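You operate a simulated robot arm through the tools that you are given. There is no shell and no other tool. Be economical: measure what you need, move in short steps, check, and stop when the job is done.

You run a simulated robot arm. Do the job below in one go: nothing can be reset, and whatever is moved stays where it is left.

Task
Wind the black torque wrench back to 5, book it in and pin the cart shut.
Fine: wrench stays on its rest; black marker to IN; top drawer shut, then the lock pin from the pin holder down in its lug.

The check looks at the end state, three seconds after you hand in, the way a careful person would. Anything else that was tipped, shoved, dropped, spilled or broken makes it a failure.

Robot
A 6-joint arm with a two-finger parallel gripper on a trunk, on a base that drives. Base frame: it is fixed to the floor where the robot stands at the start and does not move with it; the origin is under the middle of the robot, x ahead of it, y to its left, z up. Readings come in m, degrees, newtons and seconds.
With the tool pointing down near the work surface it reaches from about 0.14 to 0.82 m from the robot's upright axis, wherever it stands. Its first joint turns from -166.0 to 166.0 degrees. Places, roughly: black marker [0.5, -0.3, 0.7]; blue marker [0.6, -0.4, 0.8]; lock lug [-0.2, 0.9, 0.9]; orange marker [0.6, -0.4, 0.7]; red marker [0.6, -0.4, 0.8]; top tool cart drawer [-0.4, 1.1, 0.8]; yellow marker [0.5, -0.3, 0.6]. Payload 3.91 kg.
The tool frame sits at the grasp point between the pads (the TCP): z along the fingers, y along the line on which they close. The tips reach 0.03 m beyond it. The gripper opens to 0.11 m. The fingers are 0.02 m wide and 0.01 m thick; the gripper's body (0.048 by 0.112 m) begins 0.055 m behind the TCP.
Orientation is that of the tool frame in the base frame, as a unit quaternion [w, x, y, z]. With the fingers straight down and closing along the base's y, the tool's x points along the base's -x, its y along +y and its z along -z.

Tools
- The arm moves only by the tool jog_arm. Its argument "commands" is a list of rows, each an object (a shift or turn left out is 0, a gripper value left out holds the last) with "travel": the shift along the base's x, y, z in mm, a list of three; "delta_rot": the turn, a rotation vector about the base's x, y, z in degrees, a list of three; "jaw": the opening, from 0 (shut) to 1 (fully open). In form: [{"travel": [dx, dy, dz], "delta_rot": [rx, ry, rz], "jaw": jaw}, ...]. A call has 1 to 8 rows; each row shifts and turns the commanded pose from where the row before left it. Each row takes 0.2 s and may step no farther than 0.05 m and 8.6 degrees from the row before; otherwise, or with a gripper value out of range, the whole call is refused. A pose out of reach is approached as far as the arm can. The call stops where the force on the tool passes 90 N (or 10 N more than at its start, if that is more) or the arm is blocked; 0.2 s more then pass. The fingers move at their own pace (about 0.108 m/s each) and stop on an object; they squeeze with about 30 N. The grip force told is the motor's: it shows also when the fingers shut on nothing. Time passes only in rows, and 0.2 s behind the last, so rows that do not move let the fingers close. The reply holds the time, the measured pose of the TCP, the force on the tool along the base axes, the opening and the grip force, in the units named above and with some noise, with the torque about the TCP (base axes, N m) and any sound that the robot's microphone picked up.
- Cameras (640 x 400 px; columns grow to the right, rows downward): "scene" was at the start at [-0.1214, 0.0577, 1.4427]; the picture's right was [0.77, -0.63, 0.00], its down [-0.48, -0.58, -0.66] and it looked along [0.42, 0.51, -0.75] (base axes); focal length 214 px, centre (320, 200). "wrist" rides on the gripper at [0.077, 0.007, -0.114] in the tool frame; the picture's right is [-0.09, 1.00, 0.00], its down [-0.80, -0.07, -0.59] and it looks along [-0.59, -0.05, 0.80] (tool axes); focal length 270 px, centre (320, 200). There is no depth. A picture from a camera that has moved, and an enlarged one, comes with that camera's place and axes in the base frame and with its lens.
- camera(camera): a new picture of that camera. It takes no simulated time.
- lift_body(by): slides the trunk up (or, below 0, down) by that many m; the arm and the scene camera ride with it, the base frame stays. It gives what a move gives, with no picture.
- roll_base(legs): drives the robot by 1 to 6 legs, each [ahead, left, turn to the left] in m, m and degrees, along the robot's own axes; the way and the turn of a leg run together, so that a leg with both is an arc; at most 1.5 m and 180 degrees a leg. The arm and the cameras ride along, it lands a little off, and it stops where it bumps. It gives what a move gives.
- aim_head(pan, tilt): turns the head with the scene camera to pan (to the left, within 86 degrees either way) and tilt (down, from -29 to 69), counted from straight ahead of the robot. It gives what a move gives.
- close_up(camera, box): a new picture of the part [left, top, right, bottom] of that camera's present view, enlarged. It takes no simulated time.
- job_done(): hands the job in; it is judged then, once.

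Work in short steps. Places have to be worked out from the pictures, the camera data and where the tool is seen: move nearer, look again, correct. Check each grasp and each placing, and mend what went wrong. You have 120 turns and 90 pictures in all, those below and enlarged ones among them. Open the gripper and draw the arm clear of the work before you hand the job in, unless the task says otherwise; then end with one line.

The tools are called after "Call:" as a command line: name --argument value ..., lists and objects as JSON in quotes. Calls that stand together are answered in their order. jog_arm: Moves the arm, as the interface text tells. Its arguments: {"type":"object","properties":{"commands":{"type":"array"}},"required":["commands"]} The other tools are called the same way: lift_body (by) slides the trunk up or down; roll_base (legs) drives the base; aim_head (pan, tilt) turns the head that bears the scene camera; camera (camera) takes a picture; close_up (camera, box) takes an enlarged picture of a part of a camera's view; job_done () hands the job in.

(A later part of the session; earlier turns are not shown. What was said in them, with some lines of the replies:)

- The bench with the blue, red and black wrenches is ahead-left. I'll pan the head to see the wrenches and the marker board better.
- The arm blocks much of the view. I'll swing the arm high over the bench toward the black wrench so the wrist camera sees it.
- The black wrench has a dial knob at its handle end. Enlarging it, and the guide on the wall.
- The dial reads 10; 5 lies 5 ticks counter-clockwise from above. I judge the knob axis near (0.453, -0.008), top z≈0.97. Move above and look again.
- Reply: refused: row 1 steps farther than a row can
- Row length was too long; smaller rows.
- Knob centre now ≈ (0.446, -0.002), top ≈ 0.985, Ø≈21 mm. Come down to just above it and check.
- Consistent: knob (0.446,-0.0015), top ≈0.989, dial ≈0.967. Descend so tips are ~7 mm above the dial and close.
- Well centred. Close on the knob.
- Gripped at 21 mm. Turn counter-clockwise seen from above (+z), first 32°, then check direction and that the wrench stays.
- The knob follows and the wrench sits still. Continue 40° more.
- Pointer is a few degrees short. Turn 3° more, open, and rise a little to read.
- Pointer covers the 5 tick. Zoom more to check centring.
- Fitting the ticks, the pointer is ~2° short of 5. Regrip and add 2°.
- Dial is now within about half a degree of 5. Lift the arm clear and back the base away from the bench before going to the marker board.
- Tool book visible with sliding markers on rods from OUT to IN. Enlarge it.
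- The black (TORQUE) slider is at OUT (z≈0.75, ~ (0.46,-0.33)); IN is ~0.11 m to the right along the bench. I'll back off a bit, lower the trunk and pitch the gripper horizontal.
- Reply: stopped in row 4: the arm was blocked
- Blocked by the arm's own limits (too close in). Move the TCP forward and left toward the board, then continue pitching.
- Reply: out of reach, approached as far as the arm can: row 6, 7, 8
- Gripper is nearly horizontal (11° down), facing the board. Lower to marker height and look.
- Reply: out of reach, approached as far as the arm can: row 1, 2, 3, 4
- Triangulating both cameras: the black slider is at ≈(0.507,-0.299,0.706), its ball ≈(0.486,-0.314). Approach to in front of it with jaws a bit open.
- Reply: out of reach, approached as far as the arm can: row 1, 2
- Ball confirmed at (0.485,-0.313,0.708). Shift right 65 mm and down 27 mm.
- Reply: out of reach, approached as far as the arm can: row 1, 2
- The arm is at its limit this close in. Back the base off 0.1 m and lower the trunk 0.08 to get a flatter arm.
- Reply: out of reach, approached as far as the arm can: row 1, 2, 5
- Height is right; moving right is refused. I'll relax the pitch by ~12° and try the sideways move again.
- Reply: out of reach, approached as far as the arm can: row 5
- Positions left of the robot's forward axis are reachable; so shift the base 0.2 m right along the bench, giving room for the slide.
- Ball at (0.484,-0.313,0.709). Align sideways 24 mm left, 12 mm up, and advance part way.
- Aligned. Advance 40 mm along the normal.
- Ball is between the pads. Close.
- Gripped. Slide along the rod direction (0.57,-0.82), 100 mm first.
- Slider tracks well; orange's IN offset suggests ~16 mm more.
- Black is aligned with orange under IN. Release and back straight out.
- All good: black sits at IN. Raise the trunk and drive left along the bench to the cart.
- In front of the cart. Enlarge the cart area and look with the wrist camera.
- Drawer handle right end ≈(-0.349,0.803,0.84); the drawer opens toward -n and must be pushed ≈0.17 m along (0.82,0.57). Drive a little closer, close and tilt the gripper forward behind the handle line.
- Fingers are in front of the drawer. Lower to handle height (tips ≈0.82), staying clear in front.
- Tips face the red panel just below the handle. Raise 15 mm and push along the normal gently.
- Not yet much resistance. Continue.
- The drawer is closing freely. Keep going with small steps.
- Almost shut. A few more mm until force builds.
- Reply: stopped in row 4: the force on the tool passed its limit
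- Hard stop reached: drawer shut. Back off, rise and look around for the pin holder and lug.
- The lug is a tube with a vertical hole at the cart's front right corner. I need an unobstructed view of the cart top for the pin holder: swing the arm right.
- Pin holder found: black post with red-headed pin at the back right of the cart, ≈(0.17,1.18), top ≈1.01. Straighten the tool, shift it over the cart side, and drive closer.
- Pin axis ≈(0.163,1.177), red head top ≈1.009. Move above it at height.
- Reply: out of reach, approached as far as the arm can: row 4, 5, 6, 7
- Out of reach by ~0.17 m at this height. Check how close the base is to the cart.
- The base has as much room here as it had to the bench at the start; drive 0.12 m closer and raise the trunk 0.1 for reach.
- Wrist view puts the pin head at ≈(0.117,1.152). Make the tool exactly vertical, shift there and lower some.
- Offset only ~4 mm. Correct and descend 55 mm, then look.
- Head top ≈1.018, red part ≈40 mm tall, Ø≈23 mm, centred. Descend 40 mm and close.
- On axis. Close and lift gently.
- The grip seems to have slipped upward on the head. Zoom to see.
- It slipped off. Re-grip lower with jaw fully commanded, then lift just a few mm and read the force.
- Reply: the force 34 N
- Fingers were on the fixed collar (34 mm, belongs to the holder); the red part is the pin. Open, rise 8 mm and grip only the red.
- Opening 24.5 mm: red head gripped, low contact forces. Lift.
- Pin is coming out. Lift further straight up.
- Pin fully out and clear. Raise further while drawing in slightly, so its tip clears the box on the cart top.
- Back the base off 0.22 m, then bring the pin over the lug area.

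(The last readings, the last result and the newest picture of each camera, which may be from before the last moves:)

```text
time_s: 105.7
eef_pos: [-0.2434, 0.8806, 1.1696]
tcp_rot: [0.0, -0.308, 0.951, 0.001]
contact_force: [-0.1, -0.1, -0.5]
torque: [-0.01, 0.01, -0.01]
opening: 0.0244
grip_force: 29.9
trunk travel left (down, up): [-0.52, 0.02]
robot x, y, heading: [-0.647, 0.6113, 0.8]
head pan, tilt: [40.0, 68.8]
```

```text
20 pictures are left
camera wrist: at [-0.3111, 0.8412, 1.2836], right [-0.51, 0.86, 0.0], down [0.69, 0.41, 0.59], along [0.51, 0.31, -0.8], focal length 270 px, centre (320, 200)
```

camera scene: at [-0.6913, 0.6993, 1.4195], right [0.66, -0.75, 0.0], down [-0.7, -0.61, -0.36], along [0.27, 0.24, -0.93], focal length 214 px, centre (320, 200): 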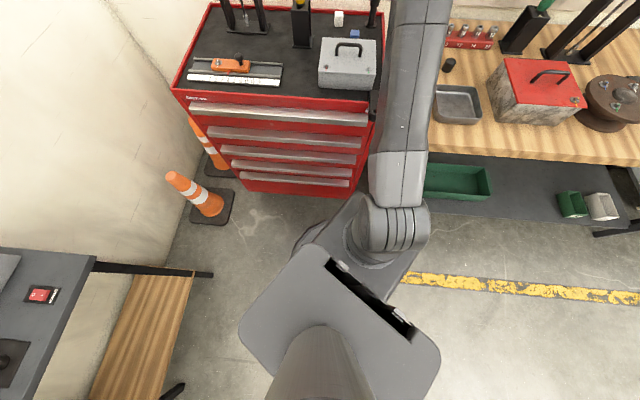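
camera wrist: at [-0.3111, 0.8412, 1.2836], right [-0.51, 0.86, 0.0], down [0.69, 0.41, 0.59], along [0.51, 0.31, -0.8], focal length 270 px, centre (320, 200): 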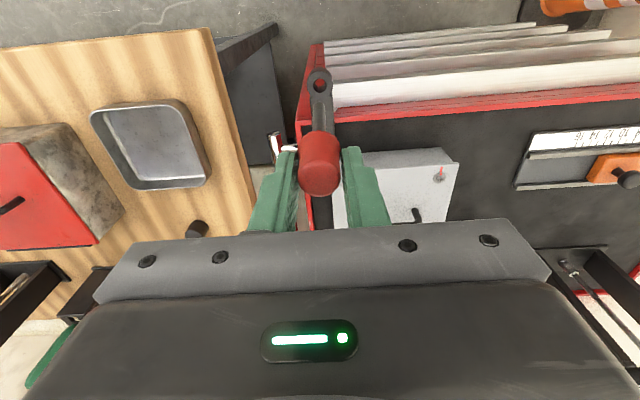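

Lug hole nearly beneath the pin. Zoom for precise offset.

Call:
close_up --camera "wrist" --box '[256, 50, 384, 200]'

```text
2.67 times, centred on (320, 125) of wrist
camera zoom: at [-0.3111, 0.8412, 1.2836], right [-0.51, 0.86, 0.0], down [0.69, 0.41, 0.59], along [0.51, 0.31, -0.8], focal length 721 px, centre (320, 400)
```

zoom: 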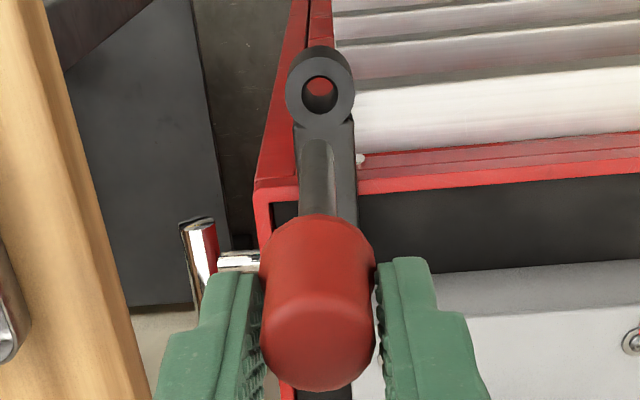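

Hole Ø≈17 mm, shaft Ø≈11 mm; pin tip ≈0.144 below TCP. Correct a few mm, lower 65 mm, and re-measure.

Call:
jog_arm --commands '[{"travel": [2.5, 3.6, -30]}, {"travel": [0, 0, -35]}, {}]'

Call:
close_up --camera "wrist" --box '[256, 50, 384, 200]'

```text
time_s: 106.5
eef_pos: [-0.24, 0.8857, 1.1042]
tcp_rot: [0.0, -0.309, 0.951, 0.0]
contact_force: [0.3, 0.9, 0.2]
torque: [-0.01, 0.0, 0.02]
opening: 0.0243
grip_force: 29.5
trunk travel left (down, up): [-0.52, 0.02]
robot x, y, heading: [-0.6471, 0.6093, 0.9]
head pan, tilt: [40.0, 68.8]
```

```text
2.67 times, centred on (320, 125) of wrist
camera zoom: at [-0.3071, 0.8456, 1.2175], right [-0.51, 0.86, 0.0], down [0.69, 0.41, 0.59], along [0.51, 0.3, -0.8], focal length 721 px, centre (320, 400)
```

zoom: 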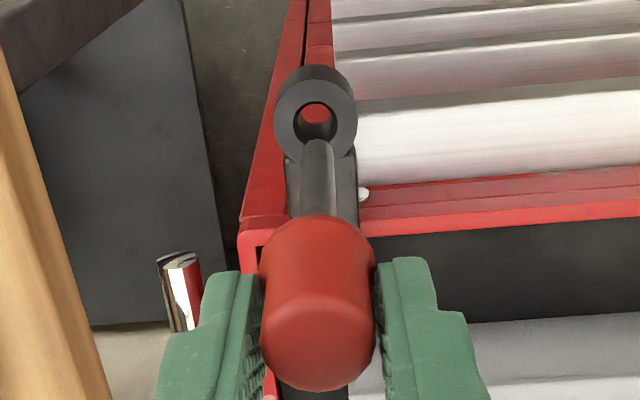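

Need the vertical gap: look from the scene camera.

Call:
aim_head --pan 30 --tilt 50

Call:
camera --camera "scene"

```text
time_s: 107.3
eef_pos: [-0.2404, 0.8855, 1.105]
tcp_rot: [0.0, -0.31, 0.951, -0.001]
contact_force: [0.9, 0.0, -0.6]
torque: [0.03, 0.01, 0.0]
opening: 0.0242
grip_force: 30.0
trunk travel left (down, up): [-0.52, 0.02]
robot x, y, heading: [-0.6463, 0.609, 0.9]
head pan, tilt: [30.0, 50.0]
```

```text
17 pictures are left
camera scene: at [-0.7518, 0.6439, 1.5613], right [0.51, -0.86, 0.0], down [-0.66, -0.39, -0.64], along [0.55, 0.33, -0.77], focal length 214 px, centre (320, 200)
```

scene: 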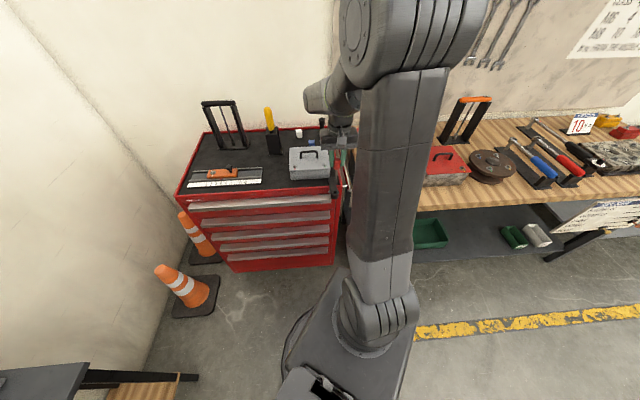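

Call:
close_up --camera "scene" --box '[308, 120, 372, 210]'

```text
4.44 times, centred on (340, 165) of scene
camera zoom: at [-0.7518, 0.6439, 1.5613], right [0.51, -0.86, 0.0], down [-0.66, -0.39, -0.64], along [0.55, 0.33, -0.77], focal length 953 px, centre (231, 356)
```

zoom: 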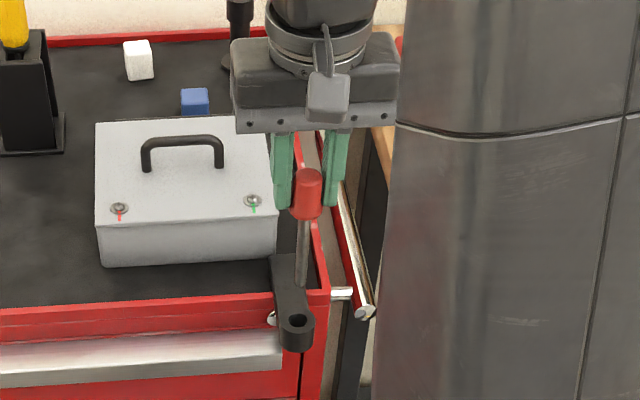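

Both views put the lug top at ≈0.945, hole ~4 mm nearer the robot than the pin. Shift back 4 mm, lower 12 mm and recheck.

Call:
jog_arm --commands '[{"travel": [-3.4, -2.1, 0]}, {"travel": [0, 0, -12]}, {}]'

Call:
close_up --camera "wrist" --box '[280, 60, 360, 160]'

```text
time_s: 108.2
eef_pos: [-0.2444, 0.8839, 1.0921]
tcp_rot: [-0.001, -0.309, 0.951, -0.001]
contact_force: [0.4, 0.5, -0.9]
torque: [-0.01, 0.01, 0.0]
opening: 0.0242
grip_force: 29.7
trunk travel left (down, up): [-0.52, 0.02]
robot x, y, heading: [-0.6502, 0.6061, 0.6]
head pan, tilt: [30.0, 50.0]
```

```text
4.00 times, centred on (320, 110) of wrist
camera zoom: at [-0.3103, 0.8441, 1.2064], right [-0.51, 0.86, 0.0], down [0.69, 0.41, 0.59], along [0.51, 0.31, -0.8], focal length 1081 px, centre (320, 560)
```

zoom: 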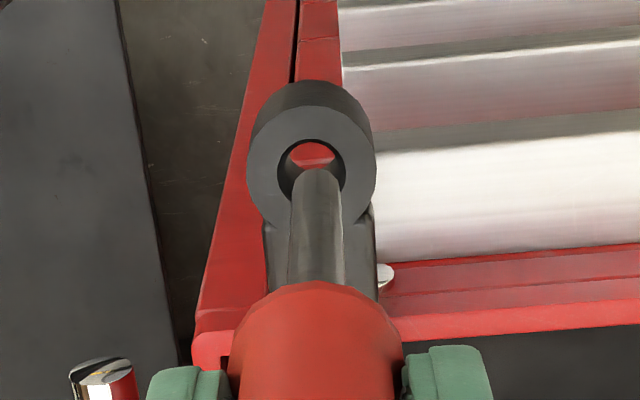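

The pin tip's pixel is fixed in this view (centre ≈(317,192)); the hole should arrive there as I descend. Shift 1.4 mm sideways and lower 10 mm, then re-check.

Call:
jog_arm --commands '[{"travel": [0.7, -1.2, -5]}, {"travel": [0, 0, -5]}, {}]'

Call:
close_up --camera "wrist" --box '[280, 60, 360, 160]'

```text
time_s: 109.0
eef_pos: [-0.2413, 0.8835, 1.0813]
tcp_rot: [0.0, -0.309, 0.951, 0.0]
contact_force: [0.2, 0.0, -0.8]
torque: [-0.02, -0.01, 0.0]
opening: 0.0242
grip_force: 30.2
trunk travel left (down, up): [-0.52, 0.02]
robot x, y, heading: [-0.6481, 0.6115, 0.9]
head pan, tilt: [30.0, 50.0]
```

```text
4.00 times, centred on (320, 110) of wrist
camera zoom: at [-0.3089, 0.8424, 1.1959], right [-0.51, 0.86, 0.0], down [0.69, 0.41, 0.59], along [0.51, 0.3, -0.8], focal length 1081 px, centre (320, 560)
```

zoom: 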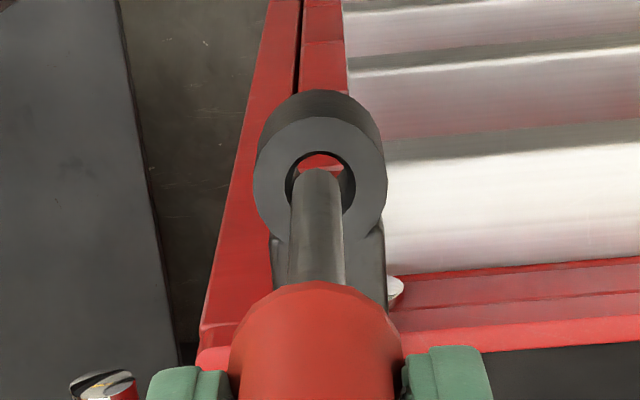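

Hole and pin converge. Small sideways fix and another 8 mm down.

Call:
jog_arm --commands '[{"travel": [-0.4, 0.7, -4]}, {"travel": [0, 0, -4]}, {}]'

Call:
close_up --camera "wrist" --box '[280, 60, 360, 160]'

```text
time_s: 109.8
eef_pos: [-0.2428, 0.8827, 1.0728]
tcp_rot: [0.001, -0.309, 0.951, 0.0]
contact_force: [0.1, 0.1, -0.6]
torque: [0.01, 0.02, -0.04]
opening: 0.0242
grip_force: 29.6
trunk travel left (down, up): [-0.52, 0.02]
robot x, y, heading: [-0.6486, 0.6082, 0.9]
head pan, tilt: [30.0, 50.0]
```

```text
4.00 times, centred on (320, 110) of wrist
camera zoom: at [-0.3094, 0.8428, 1.1872], right [-0.51, 0.86, 0.0], down [0.69, 0.41, 0.59], along [0.51, 0.3, -0.8], focal length 1081 px, centre (320, 560)
```

zoom: 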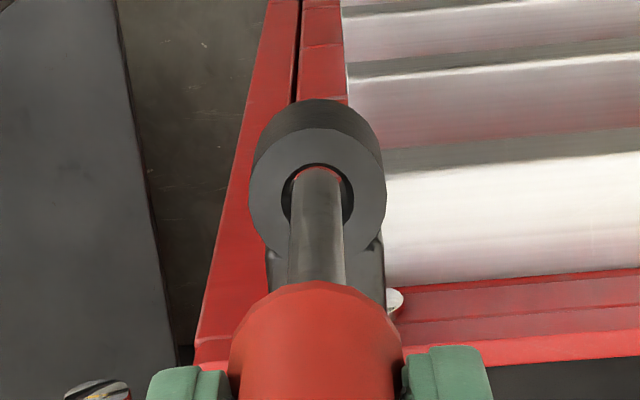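

Aligned laterally. Move back 1 mm, descend 5 mm and check force/picture.

Call:
jog_arm --commands '[{"travel": [-0.9, -0.5, -2.5]}, {"travel": [0, 0, -2.5]}, {}]'

Call:
close_up --camera "wrist" --box '[280, 60, 360, 160]'

Call:
close_up --camera "scene" --box '[322, 148, 354, 198]'

```text
time_s: 110.5
eef_pos: [-0.242, 0.8829, 1.0686]
tcp_rot: [0.0, -0.309, 0.951, -0.001]
contact_force: [-0.9, -0.3, 0.1]
torque: [-0.03, -0.04, -0.02]
opening: 0.0246
grip_force: 30.3
trunk travel left (down, up): [-0.52, 0.02]
robot x, y, heading: [-0.6458, 0.6097, 0.8]
head pan, tilt: [30.0, 50.0]
```

```text
4.00 times, centred on (320, 110) of wrist
camera zoom: at [-0.3104, 0.8427, 1.1822], right [-0.51, 0.86, 0.0], down [0.69, 0.41, 0.59], along [0.51, 0.31, -0.8], focal length 1081 px, centre (320, 560)
```

zoom: 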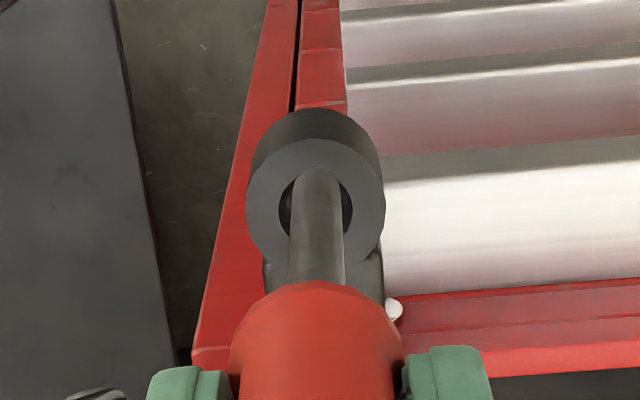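

```text
8.00 times, centred on (338, 173) of scene
camera zoom: at [-0.7518, 0.6438, 1.5614], right [0.51, -0.86, 0.0], down [-0.66, -0.39, -0.64], along [0.55, 0.33, -0.77], focal length 1716 px, centre (176, 416)
```

zoom: 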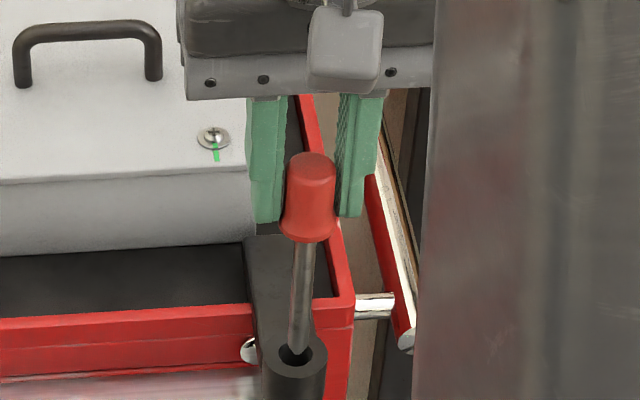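

Combining both views: tip is ~3 mm above the lug and ~3.5 mm too far forward. Correct and descend 8 mm slowly.

Call:
jog_arm --commands '[{"travel": [-2.8, -1.7, 0]}, {}, {"travel": [0, 0, -2]}, {"travel": [0, 0, -2]}, {"travel": [0, 0, -2]}, {"travel": [0, 0, -2]}, {}]'

Call:
close_up --camera "wrist" --box '[280, 60, 360, 160]'

Call:
close_up --camera "scene" --box '[322, 148, 354, 198]'

```text
time_s: 112.2
eef_pos: [-0.2455, 0.8814, 1.0604]
tcp_rot: [0.001, -0.309, 0.951, 0.0]
contact_force: [0.0, 0.2, -0.5]
torque: [-0.02, -0.03, 0.0]
opening: 0.0242
grip_force: 30.2
trunk travel left (down, up): [-0.52, 0.02]
robot x, y, heading: [-0.649, 0.6104, 0.5]
head pan, tilt: [30.0, 50.0]
```

```text
4.00 times, centred on (320, 110) of wrist
camera zoom: at [-0.3131, 0.8409, 1.1738], right [-0.51, 0.86, 0.0], down [0.69, 0.41, 0.59], along [0.51, 0.3, -0.8], focal length 1081 px, centre (320, 560)
```

zoom: 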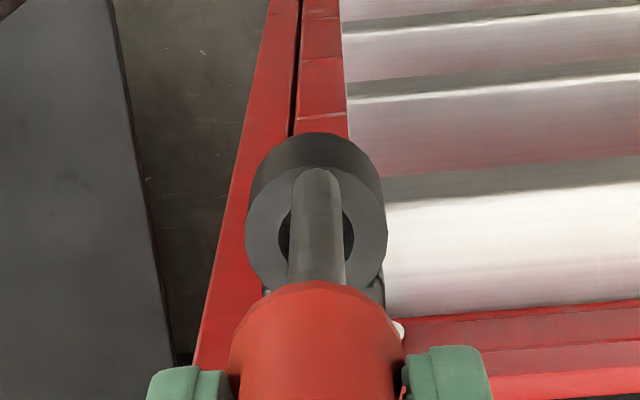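

```text
8.00 times, centred on (338, 173) of scene
camera zoom: at [-0.7518, 0.6439, 1.5614], right [0.51, -0.86, 0.0], down [-0.66, -0.39, -0.64], along [0.55, 0.33, -0.77], focal length 1716 px, centre (176, 416)
```

zoom: 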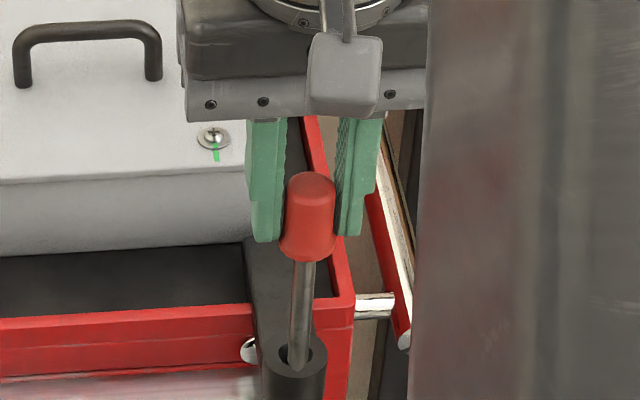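

I had the fore-aft sign reversed (image top is the robot side): the pin must go ~7 mm forward; lug top ≈0.94, tip ≈0.122 below TCP. Raise 10 mm, move forward 7 mm, look.

Call:
jog_arm --commands '[{"travel": [0, 0, 10]}, {"travel": [6, 3.6, 0]}, {"travel": [0, 0, -5]}, {}]'

Call:
close_up --camera "wrist" --box '[280, 60, 360, 160]'

Call:
close_up --camera "scene" --box '[322, 148, 354, 198]'

```text
time_s: 113.2
eef_pos: [-0.2409, 0.8844, 1.066]
tcp_rot: [-0.001, -0.309, 0.951, 0.0]
contact_force: [-0.5, 0.6, -1.1]
torque: [0.02, 0.03, 0.03]
opening: 0.0244
grip_force: 29.7
trunk travel left (down, up): [-0.52, 0.02]
robot x, y, heading: [-0.6485, 0.6079, 0.7]
head pan, tilt: [30.0, 50.0]
```

```text
4.00 times, centred on (320, 110) of wrist
camera zoom: at [-0.3077, 0.8438, 1.1793], right [-0.51, 0.86, 0.0], down [0.69, 0.41, 0.59], along [0.51, 0.31, -0.8], focal length 1081 px, centre (320, 560)
```

zoom: 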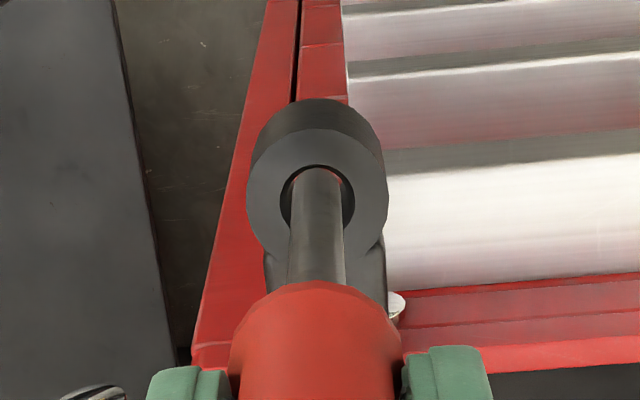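

```text
8.00 times, centred on (338, 173) of scene
camera zoom: at [-0.7518, 0.6438, 1.5614], right [0.51, -0.86, 0.0], down [-0.66, -0.39, -0.64], along [0.55, 0.33, -0.77], focal length 1716 px, centre (176, 416)
```

zoom: 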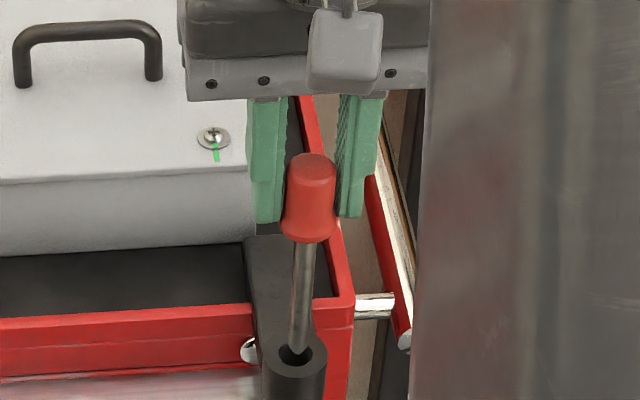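

Both views now suggest ~3–4 mm more forward with a few mm of gap. Forward 3 mm and descend 6 mm carefully.

Call:
jog_arm --commands '[{"travel": [2.6, 1.5, 0]}, {"travel": [0, 0, -3]}, {"travel": [0, 0, -3]}, {}]'

Call:
close_up --camera "wrist" --box '[280, 60, 360, 160]'

```text
time_s: 114.2
eef_pos: [-0.2374, 0.8854, 1.0599]
tcp_rot: [0.0, -0.308, 0.951, 0.001]
contact_force: [0.6, 0.0, -0.9]
torque: [0.01, 0.05, 0.01]
opening: 0.0242
grip_force: 30.2
trunk travel left (down, up): [-0.52, 0.02]
robot x, y, heading: [-0.6477, 0.6111, 0.5]
head pan, tilt: [30.0, 50.0]
```

```text
4.00 times, centred on (320, 110) of wrist
camera zoom: at [-0.3048, 0.8457, 1.173], right [-0.51, 0.86, 0.0], down [0.69, 0.41, 0.59], along [0.51, 0.3, -0.8], focal length 1081 px, centre (320, 560)
```

zoom: 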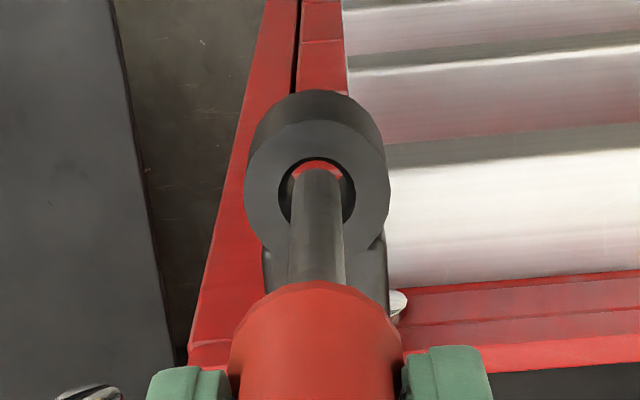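

Hole and tip centre now coincide. Descend 8 mm watching force.

Call:
jog_arm --commands '[{"travel": [0, 0, -2]}, {"travel": [0, 0, -2]}, {"travel": [0, 0, -2]}, {"travel": [0, 0, -2]}, {}]'

Call:
close_up --camera "scene" --box '[322, 148, 354, 198]'

```text
time_s: 115.3
eef_pos: [-0.2375, 0.8853, 1.0525]
tcp_rot: [0.001, -0.31, 0.951, 0.0]
contact_force: [3.9, 2.0, 4.7]
torque: [0.17, -0.33, 0.01]
opening: 0.0244
grip_force: 30.4
trunk travel left (down, up): [-0.52, 0.02]
robot x, y, heading: [-0.6489, 0.6084, 0.6]
head pan, tilt: [30.0, 50.0]
```

```text
8.00 times, centred on (338, 173) of scene
camera zoom: at [-0.7516, 0.6439, 1.5615], right [0.51, -0.86, 0.0], down [-0.66, -0.39, -0.64], along [0.55, 0.33, -0.77], focal length 1716 px, centre (176, 416)
```

zoom: 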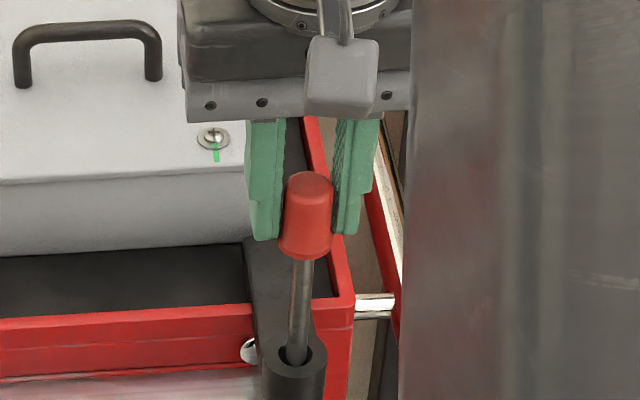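

Tip is touching the robot-side edge (force pushes forward/up). Move forward 1.5 mm and go down 5 mm.

Call:
jog_arm --commands '[{"travel": [0, 0, 2]}, {"travel": [1.3, 0.8, 0]}, {"travel": [0, 0, -3]}, {"travel": [0, 0, -3]}, {}]'

```text
time_s: 116.5
eef_pos: [-0.2362, 0.8872, 1.047]
tcp_rot: [0.0, -0.309, 0.951, -0.001]
contact_force: [1.9, 0.7, -1.2]
torque: [0.14, -0.18, -0.02]
opening: 0.0245
grip_force: 30.3
trunk travel left (down, up): [-0.52, 0.02]
robot x, y, heading: [-0.6451, 0.6098, 0.8]
head pan, tilt: [30.0, 50.0]
```

Vertical force gone: entering. Forward 0.8 mm more, descend 15 mm.

Call:
jog_arm --commands '[{"travel": [0.7, 0.4, 0]}, {"travel": [0, 0, -3]}, {"travel": [0, 0, -3]}, {"travel": [0, 0, -3]}, {"travel": [0, 0, -3]}, {"travel": [0, 0, -3]}, {}]'

Call:
close_up --camera "scene" --box '[322, 148, 354, 198]'

```text
time_s: 118.2
eef_pos: [-0.2353, 0.8868, 1.0332]
tcp_rot: [0.001, -0.309, 0.951, 0.0]
contact_force: [0.3, -0.3, -0.8]
torque: [-0.03, 0.02, -0.01]
opening: 0.0238
grip_force: 29.7
trunk travel left (down, up): [-0.52, 0.02]
robot x, y, heading: [-0.6494, 0.6084, 0.7]
head pan, tilt: [30.0, 50.0]
```

```text
8.00 times, centred on (338, 173) of scene
camera zoom: at [-0.7518, 0.6439, 1.5614], right [0.51, -0.86, 0.0], down [-0.66, -0.39, -0.64], along [0.55, 0.33, -0.77], focal length 1716 px, centre (176, 416)
```

zoom: 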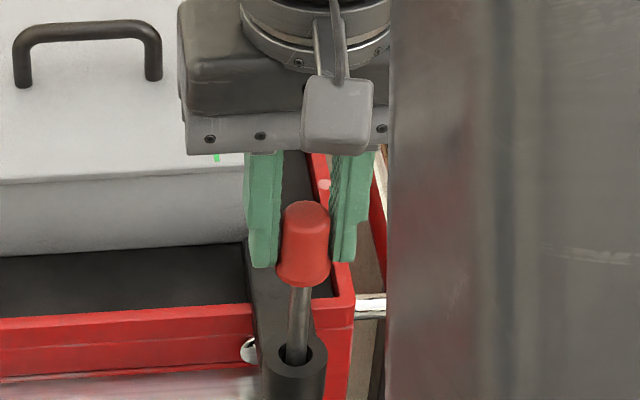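

Pin is in the hole. Descend further 40 mm in small steps.

Call:
jog_arm --commands '[{"travel": [0, 0, -6]}, {"travel": [0, 0, -6]}, {"travel": [0, 0, -6]}, {"travel": [0, 0, -6]}, {"travel": [0, 0, -6]}, {"travel": [0, 0, -6]}, {"travel": [0, 0, -4]}, {}]'

```text
time_s: 120.0
eef_pos: [-0.2359, 0.887, 0.9919]
tcp_rot: [0.0, -0.309, 0.951, 0.001]
contact_force: [0.0, 0.1, -1.1]
torque: [0.0, 0.01, -0.01]
opening: 0.0242
grip_force: 30.1
trunk travel left (down, up): [-0.52, 0.02]
robot x, y, heading: [-0.6468, 0.6084, 1.1]
head pan, tilt: [30.0, 50.0]
```

Call:
close_up --camera "scene" --box '[322, 148, 354, 198]'

Call:
jog_arm --commands '[{"travel": [0, 0, -3]}, {"travel": [0, 0, -3]}, {}]'

```text
8.00 times, centred on (338, 173) of scene
camera zoom: at [-0.7518, 0.6439, 1.5614], right [0.51, -0.86, 0.0], down [-0.66, -0.39, -0.64], along [0.55, 0.33, -0.77], focal length 1716 px, centre (176, 416)
```

zoom: 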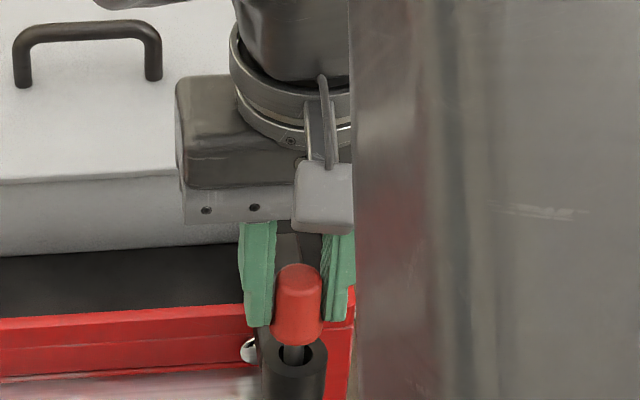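

```text
time_s: 120.8
eef_pos: [-0.236, 0.8881, 0.9855]
tcp_rot: [0.0, -0.309, 0.951, -0.001]
contact_force: [-0.8, -0.1, -1.5]
torque: [-0.03, -0.02, -0.02]
opening: 0.0242
grip_force: 29.6
trunk travel left (down, up): [-0.52, 0.02]
robot x, y, heading: [-0.6495, 0.6093, 0.8]
head pan, tilt: [30.0, 50.0]
```

Still no contact; ~9 mm left. Continue until seated.

Call:
jog_arm --commands '[{"travel": [0, 0, -2]}, {"travel": [0, 0, -2]}, {"travel": [0, 0, -2]}, {"travel": [0, 0, -2]}, {}]'

```text
time_s: 122.0
eef_pos: [-0.2374, 0.8874, 0.9779]
tcp_rot: [0.0, -0.309, 0.951, 0.001]
contact_force: [0.2, -1.0, -0.9]
torque: [0.01, 0.03, 0.0]
opening: 0.0245
grip_force: 30.5
trunk travel left (down, up): [-0.52, 0.02]
robot x, y, heading: [-0.6437, 0.613, 0.6]
head pan, tilt: [30.0, 50.0]
```

Call:
jog_arm --commands '[{"travel": [0, 0, -2]}, {"travel": [0, 0, -2]}, {"travel": [0, 0, -2]}, {}]'

```text
time_s: 123.0
eef_pos: [-0.2349, 0.8866, 0.9714]
tcp_rot: [0.001, -0.308, 0.951, 0.0]
contact_force: [0.9, -0.3, -0.3]
torque: [0.0, 0.02, 0.01]
opening: 0.0243
grip_force: 29.9
trunk travel left (down, up): [-0.52, 0.02]
robot x, y, heading: [-0.6451, 0.6069, 0.9]
head pan, tilt: [30.0, 50.0]
```

Nearly seated with no resistance; one more short push, then release.

Call:
jog_arm --commands '[{"travel": [0, 0, -2]}, {"travel": [0, 0, -2]}, {}, {"jaw": 0.35}, {}, {}]'

Call:
close_up --camera "wrist" --box '[240, 60, 400, 210]'

```text
time_s: 124.3
eef_pos: [-0.2358, 0.8857, 0.9706]
tcp_rot: [0.002, -0.309, 0.951, 0.001]
contact_force: [1.8, 1.9, 39.2]
torque: [-0.12, 0.15, -0.2]
opening: 0.0278
grip_force: 0.0
trunk travel left (down, up): [-0.52, 0.02]
robot x, y, heading: [-0.6477, 0.6086, 1.2]
head pan, tilt: [30.0, 50.0]
```

```text
2.67 times, centred on (320, 135) of wrist
camera zoom: at [-0.3033, 0.8461, 1.0836], right [-0.51, 0.86, 0.0], down [0.69, 0.41, 0.6], along [0.51, 0.31, -0.8], focal length 721 px, centre (320, 373)
```

zoom: 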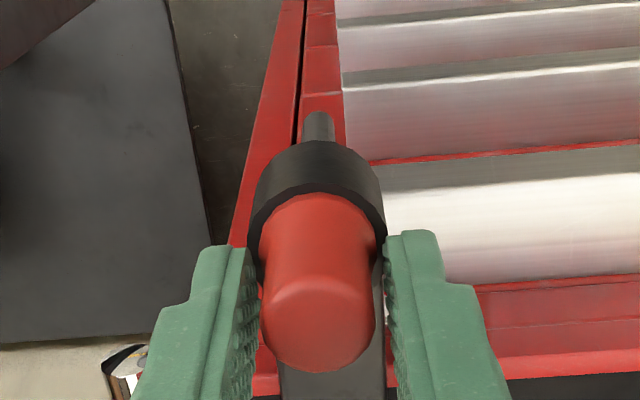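

Pin head sits on the lug, shaft emerging below. Relieve by rising 3 mm, open wider, then go straight up.

Call:
jog_arm --commands '[{"travel": [0, 0, 4]}, {"jaw": 0.5}, {}, {"travel": [0, 0, 15]}, {"travel": [0, 0, 30]}, {"travel": [0, 0, 40]}, {"travel": [0, 0, 45]}]'

Call:
close_up --camera "wrist" --box '[220, 20, 420, 180]'

```text
time_s: 126.0
eef_pos: [-0.2376, 0.8873, 1.1036]
tcp_rot: [-0.001, -0.309, 0.951, 0.0]
contact_force: [0.1, 0.2, -0.2]
torque: [0.01, -0.02, 0.0]
opening: 0.055
grip_force: 0.2
trunk travel left (down, up): [-0.52, 0.02]
robot x, y, heading: [-0.6491, 0.6101, 0.7]
head pan, tilt: [30.0, 50.0]
```

```text
2.50 times, centred on (320, 100) of wrist
camera zoom: at [-0.3039, 0.8474, 1.2169], right [-0.51, 0.86, 0.0], down [0.69, 0.41, 0.59], along [0.51, 0.3, -0.8], focal length 676 px, centre (320, 450)
```

zoom: 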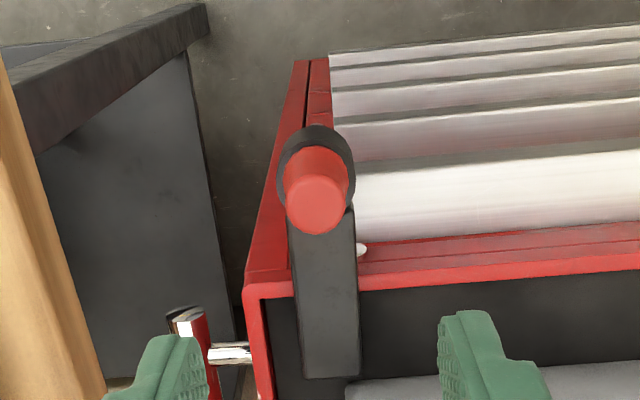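

Pin is fully down in the lug, drawer shut. Raise the arm and back away, then a last check.

Call:
jog_arm --commands '[{"travel": [0, 0, 45]}, {"travel": [0, 0, 45]}, {"travel": [-20, -14, 30]}]'

Call:
roll_base --legs '[[-0.2, -0.14, 0]]'

Call:
camera --camera "scene"

```text
time_s: 126.8
eef_pos: [-0.2567, 0.8736, 1.2235]
tcp_rot: [0.001, -0.309, 0.951, 0.0]
contact_force: [-0.2, -0.6, -0.2]
torque: [-0.01, 0.01, 0.03]
opening: 0.0548
grip_force: 0.1
trunk travel left (down, up): [-0.52, 0.02]
robot x, y, heading: [-0.6485, 0.6069, 1.0]
head pan, tilt: [30.0, 50.0]
```

```text
time_s: 128.6
eef_pos: [-0.456, 0.7324, 1.2239]
tcp_rot: [0.0, -0.31, 0.951, 0.0]
contact_force: [-0.4, -0.1, -0.1]
torque: [0.01, -0.01, -0.04]
opening: 0.055
grip_force: 0.0
trunk travel left (down, up): [-0.52, 0.02]
robot x, y, heading: [-0.8443, 0.4684, 0.9]
head pan, tilt: [30.0, 50.0]
```

```text
0 pictures are left
camera scene: at [-0.9522, 0.5007, 1.5613], right [0.51, -0.86, 0.0], down [-0.66, -0.39, -0.64], along [0.55, 0.33, -0.77], focal length 214 px, centre (320, 200)
```

scene: 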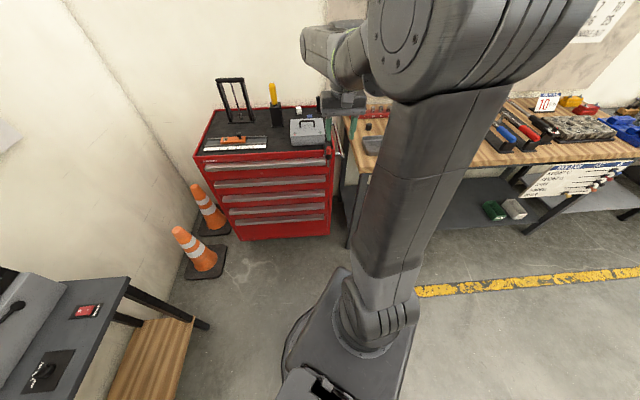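

The drawer is shut, the pin is in its lug, the markers are in place, and the arm is clear with the gripper open. I'm handing in.

Call:
job_done

```text
The job is handed in.
```

The black torque wrench is wound back to 5 on its rest, its marker is at IN, the top drawer is shut and the lock pin is down in its lug.
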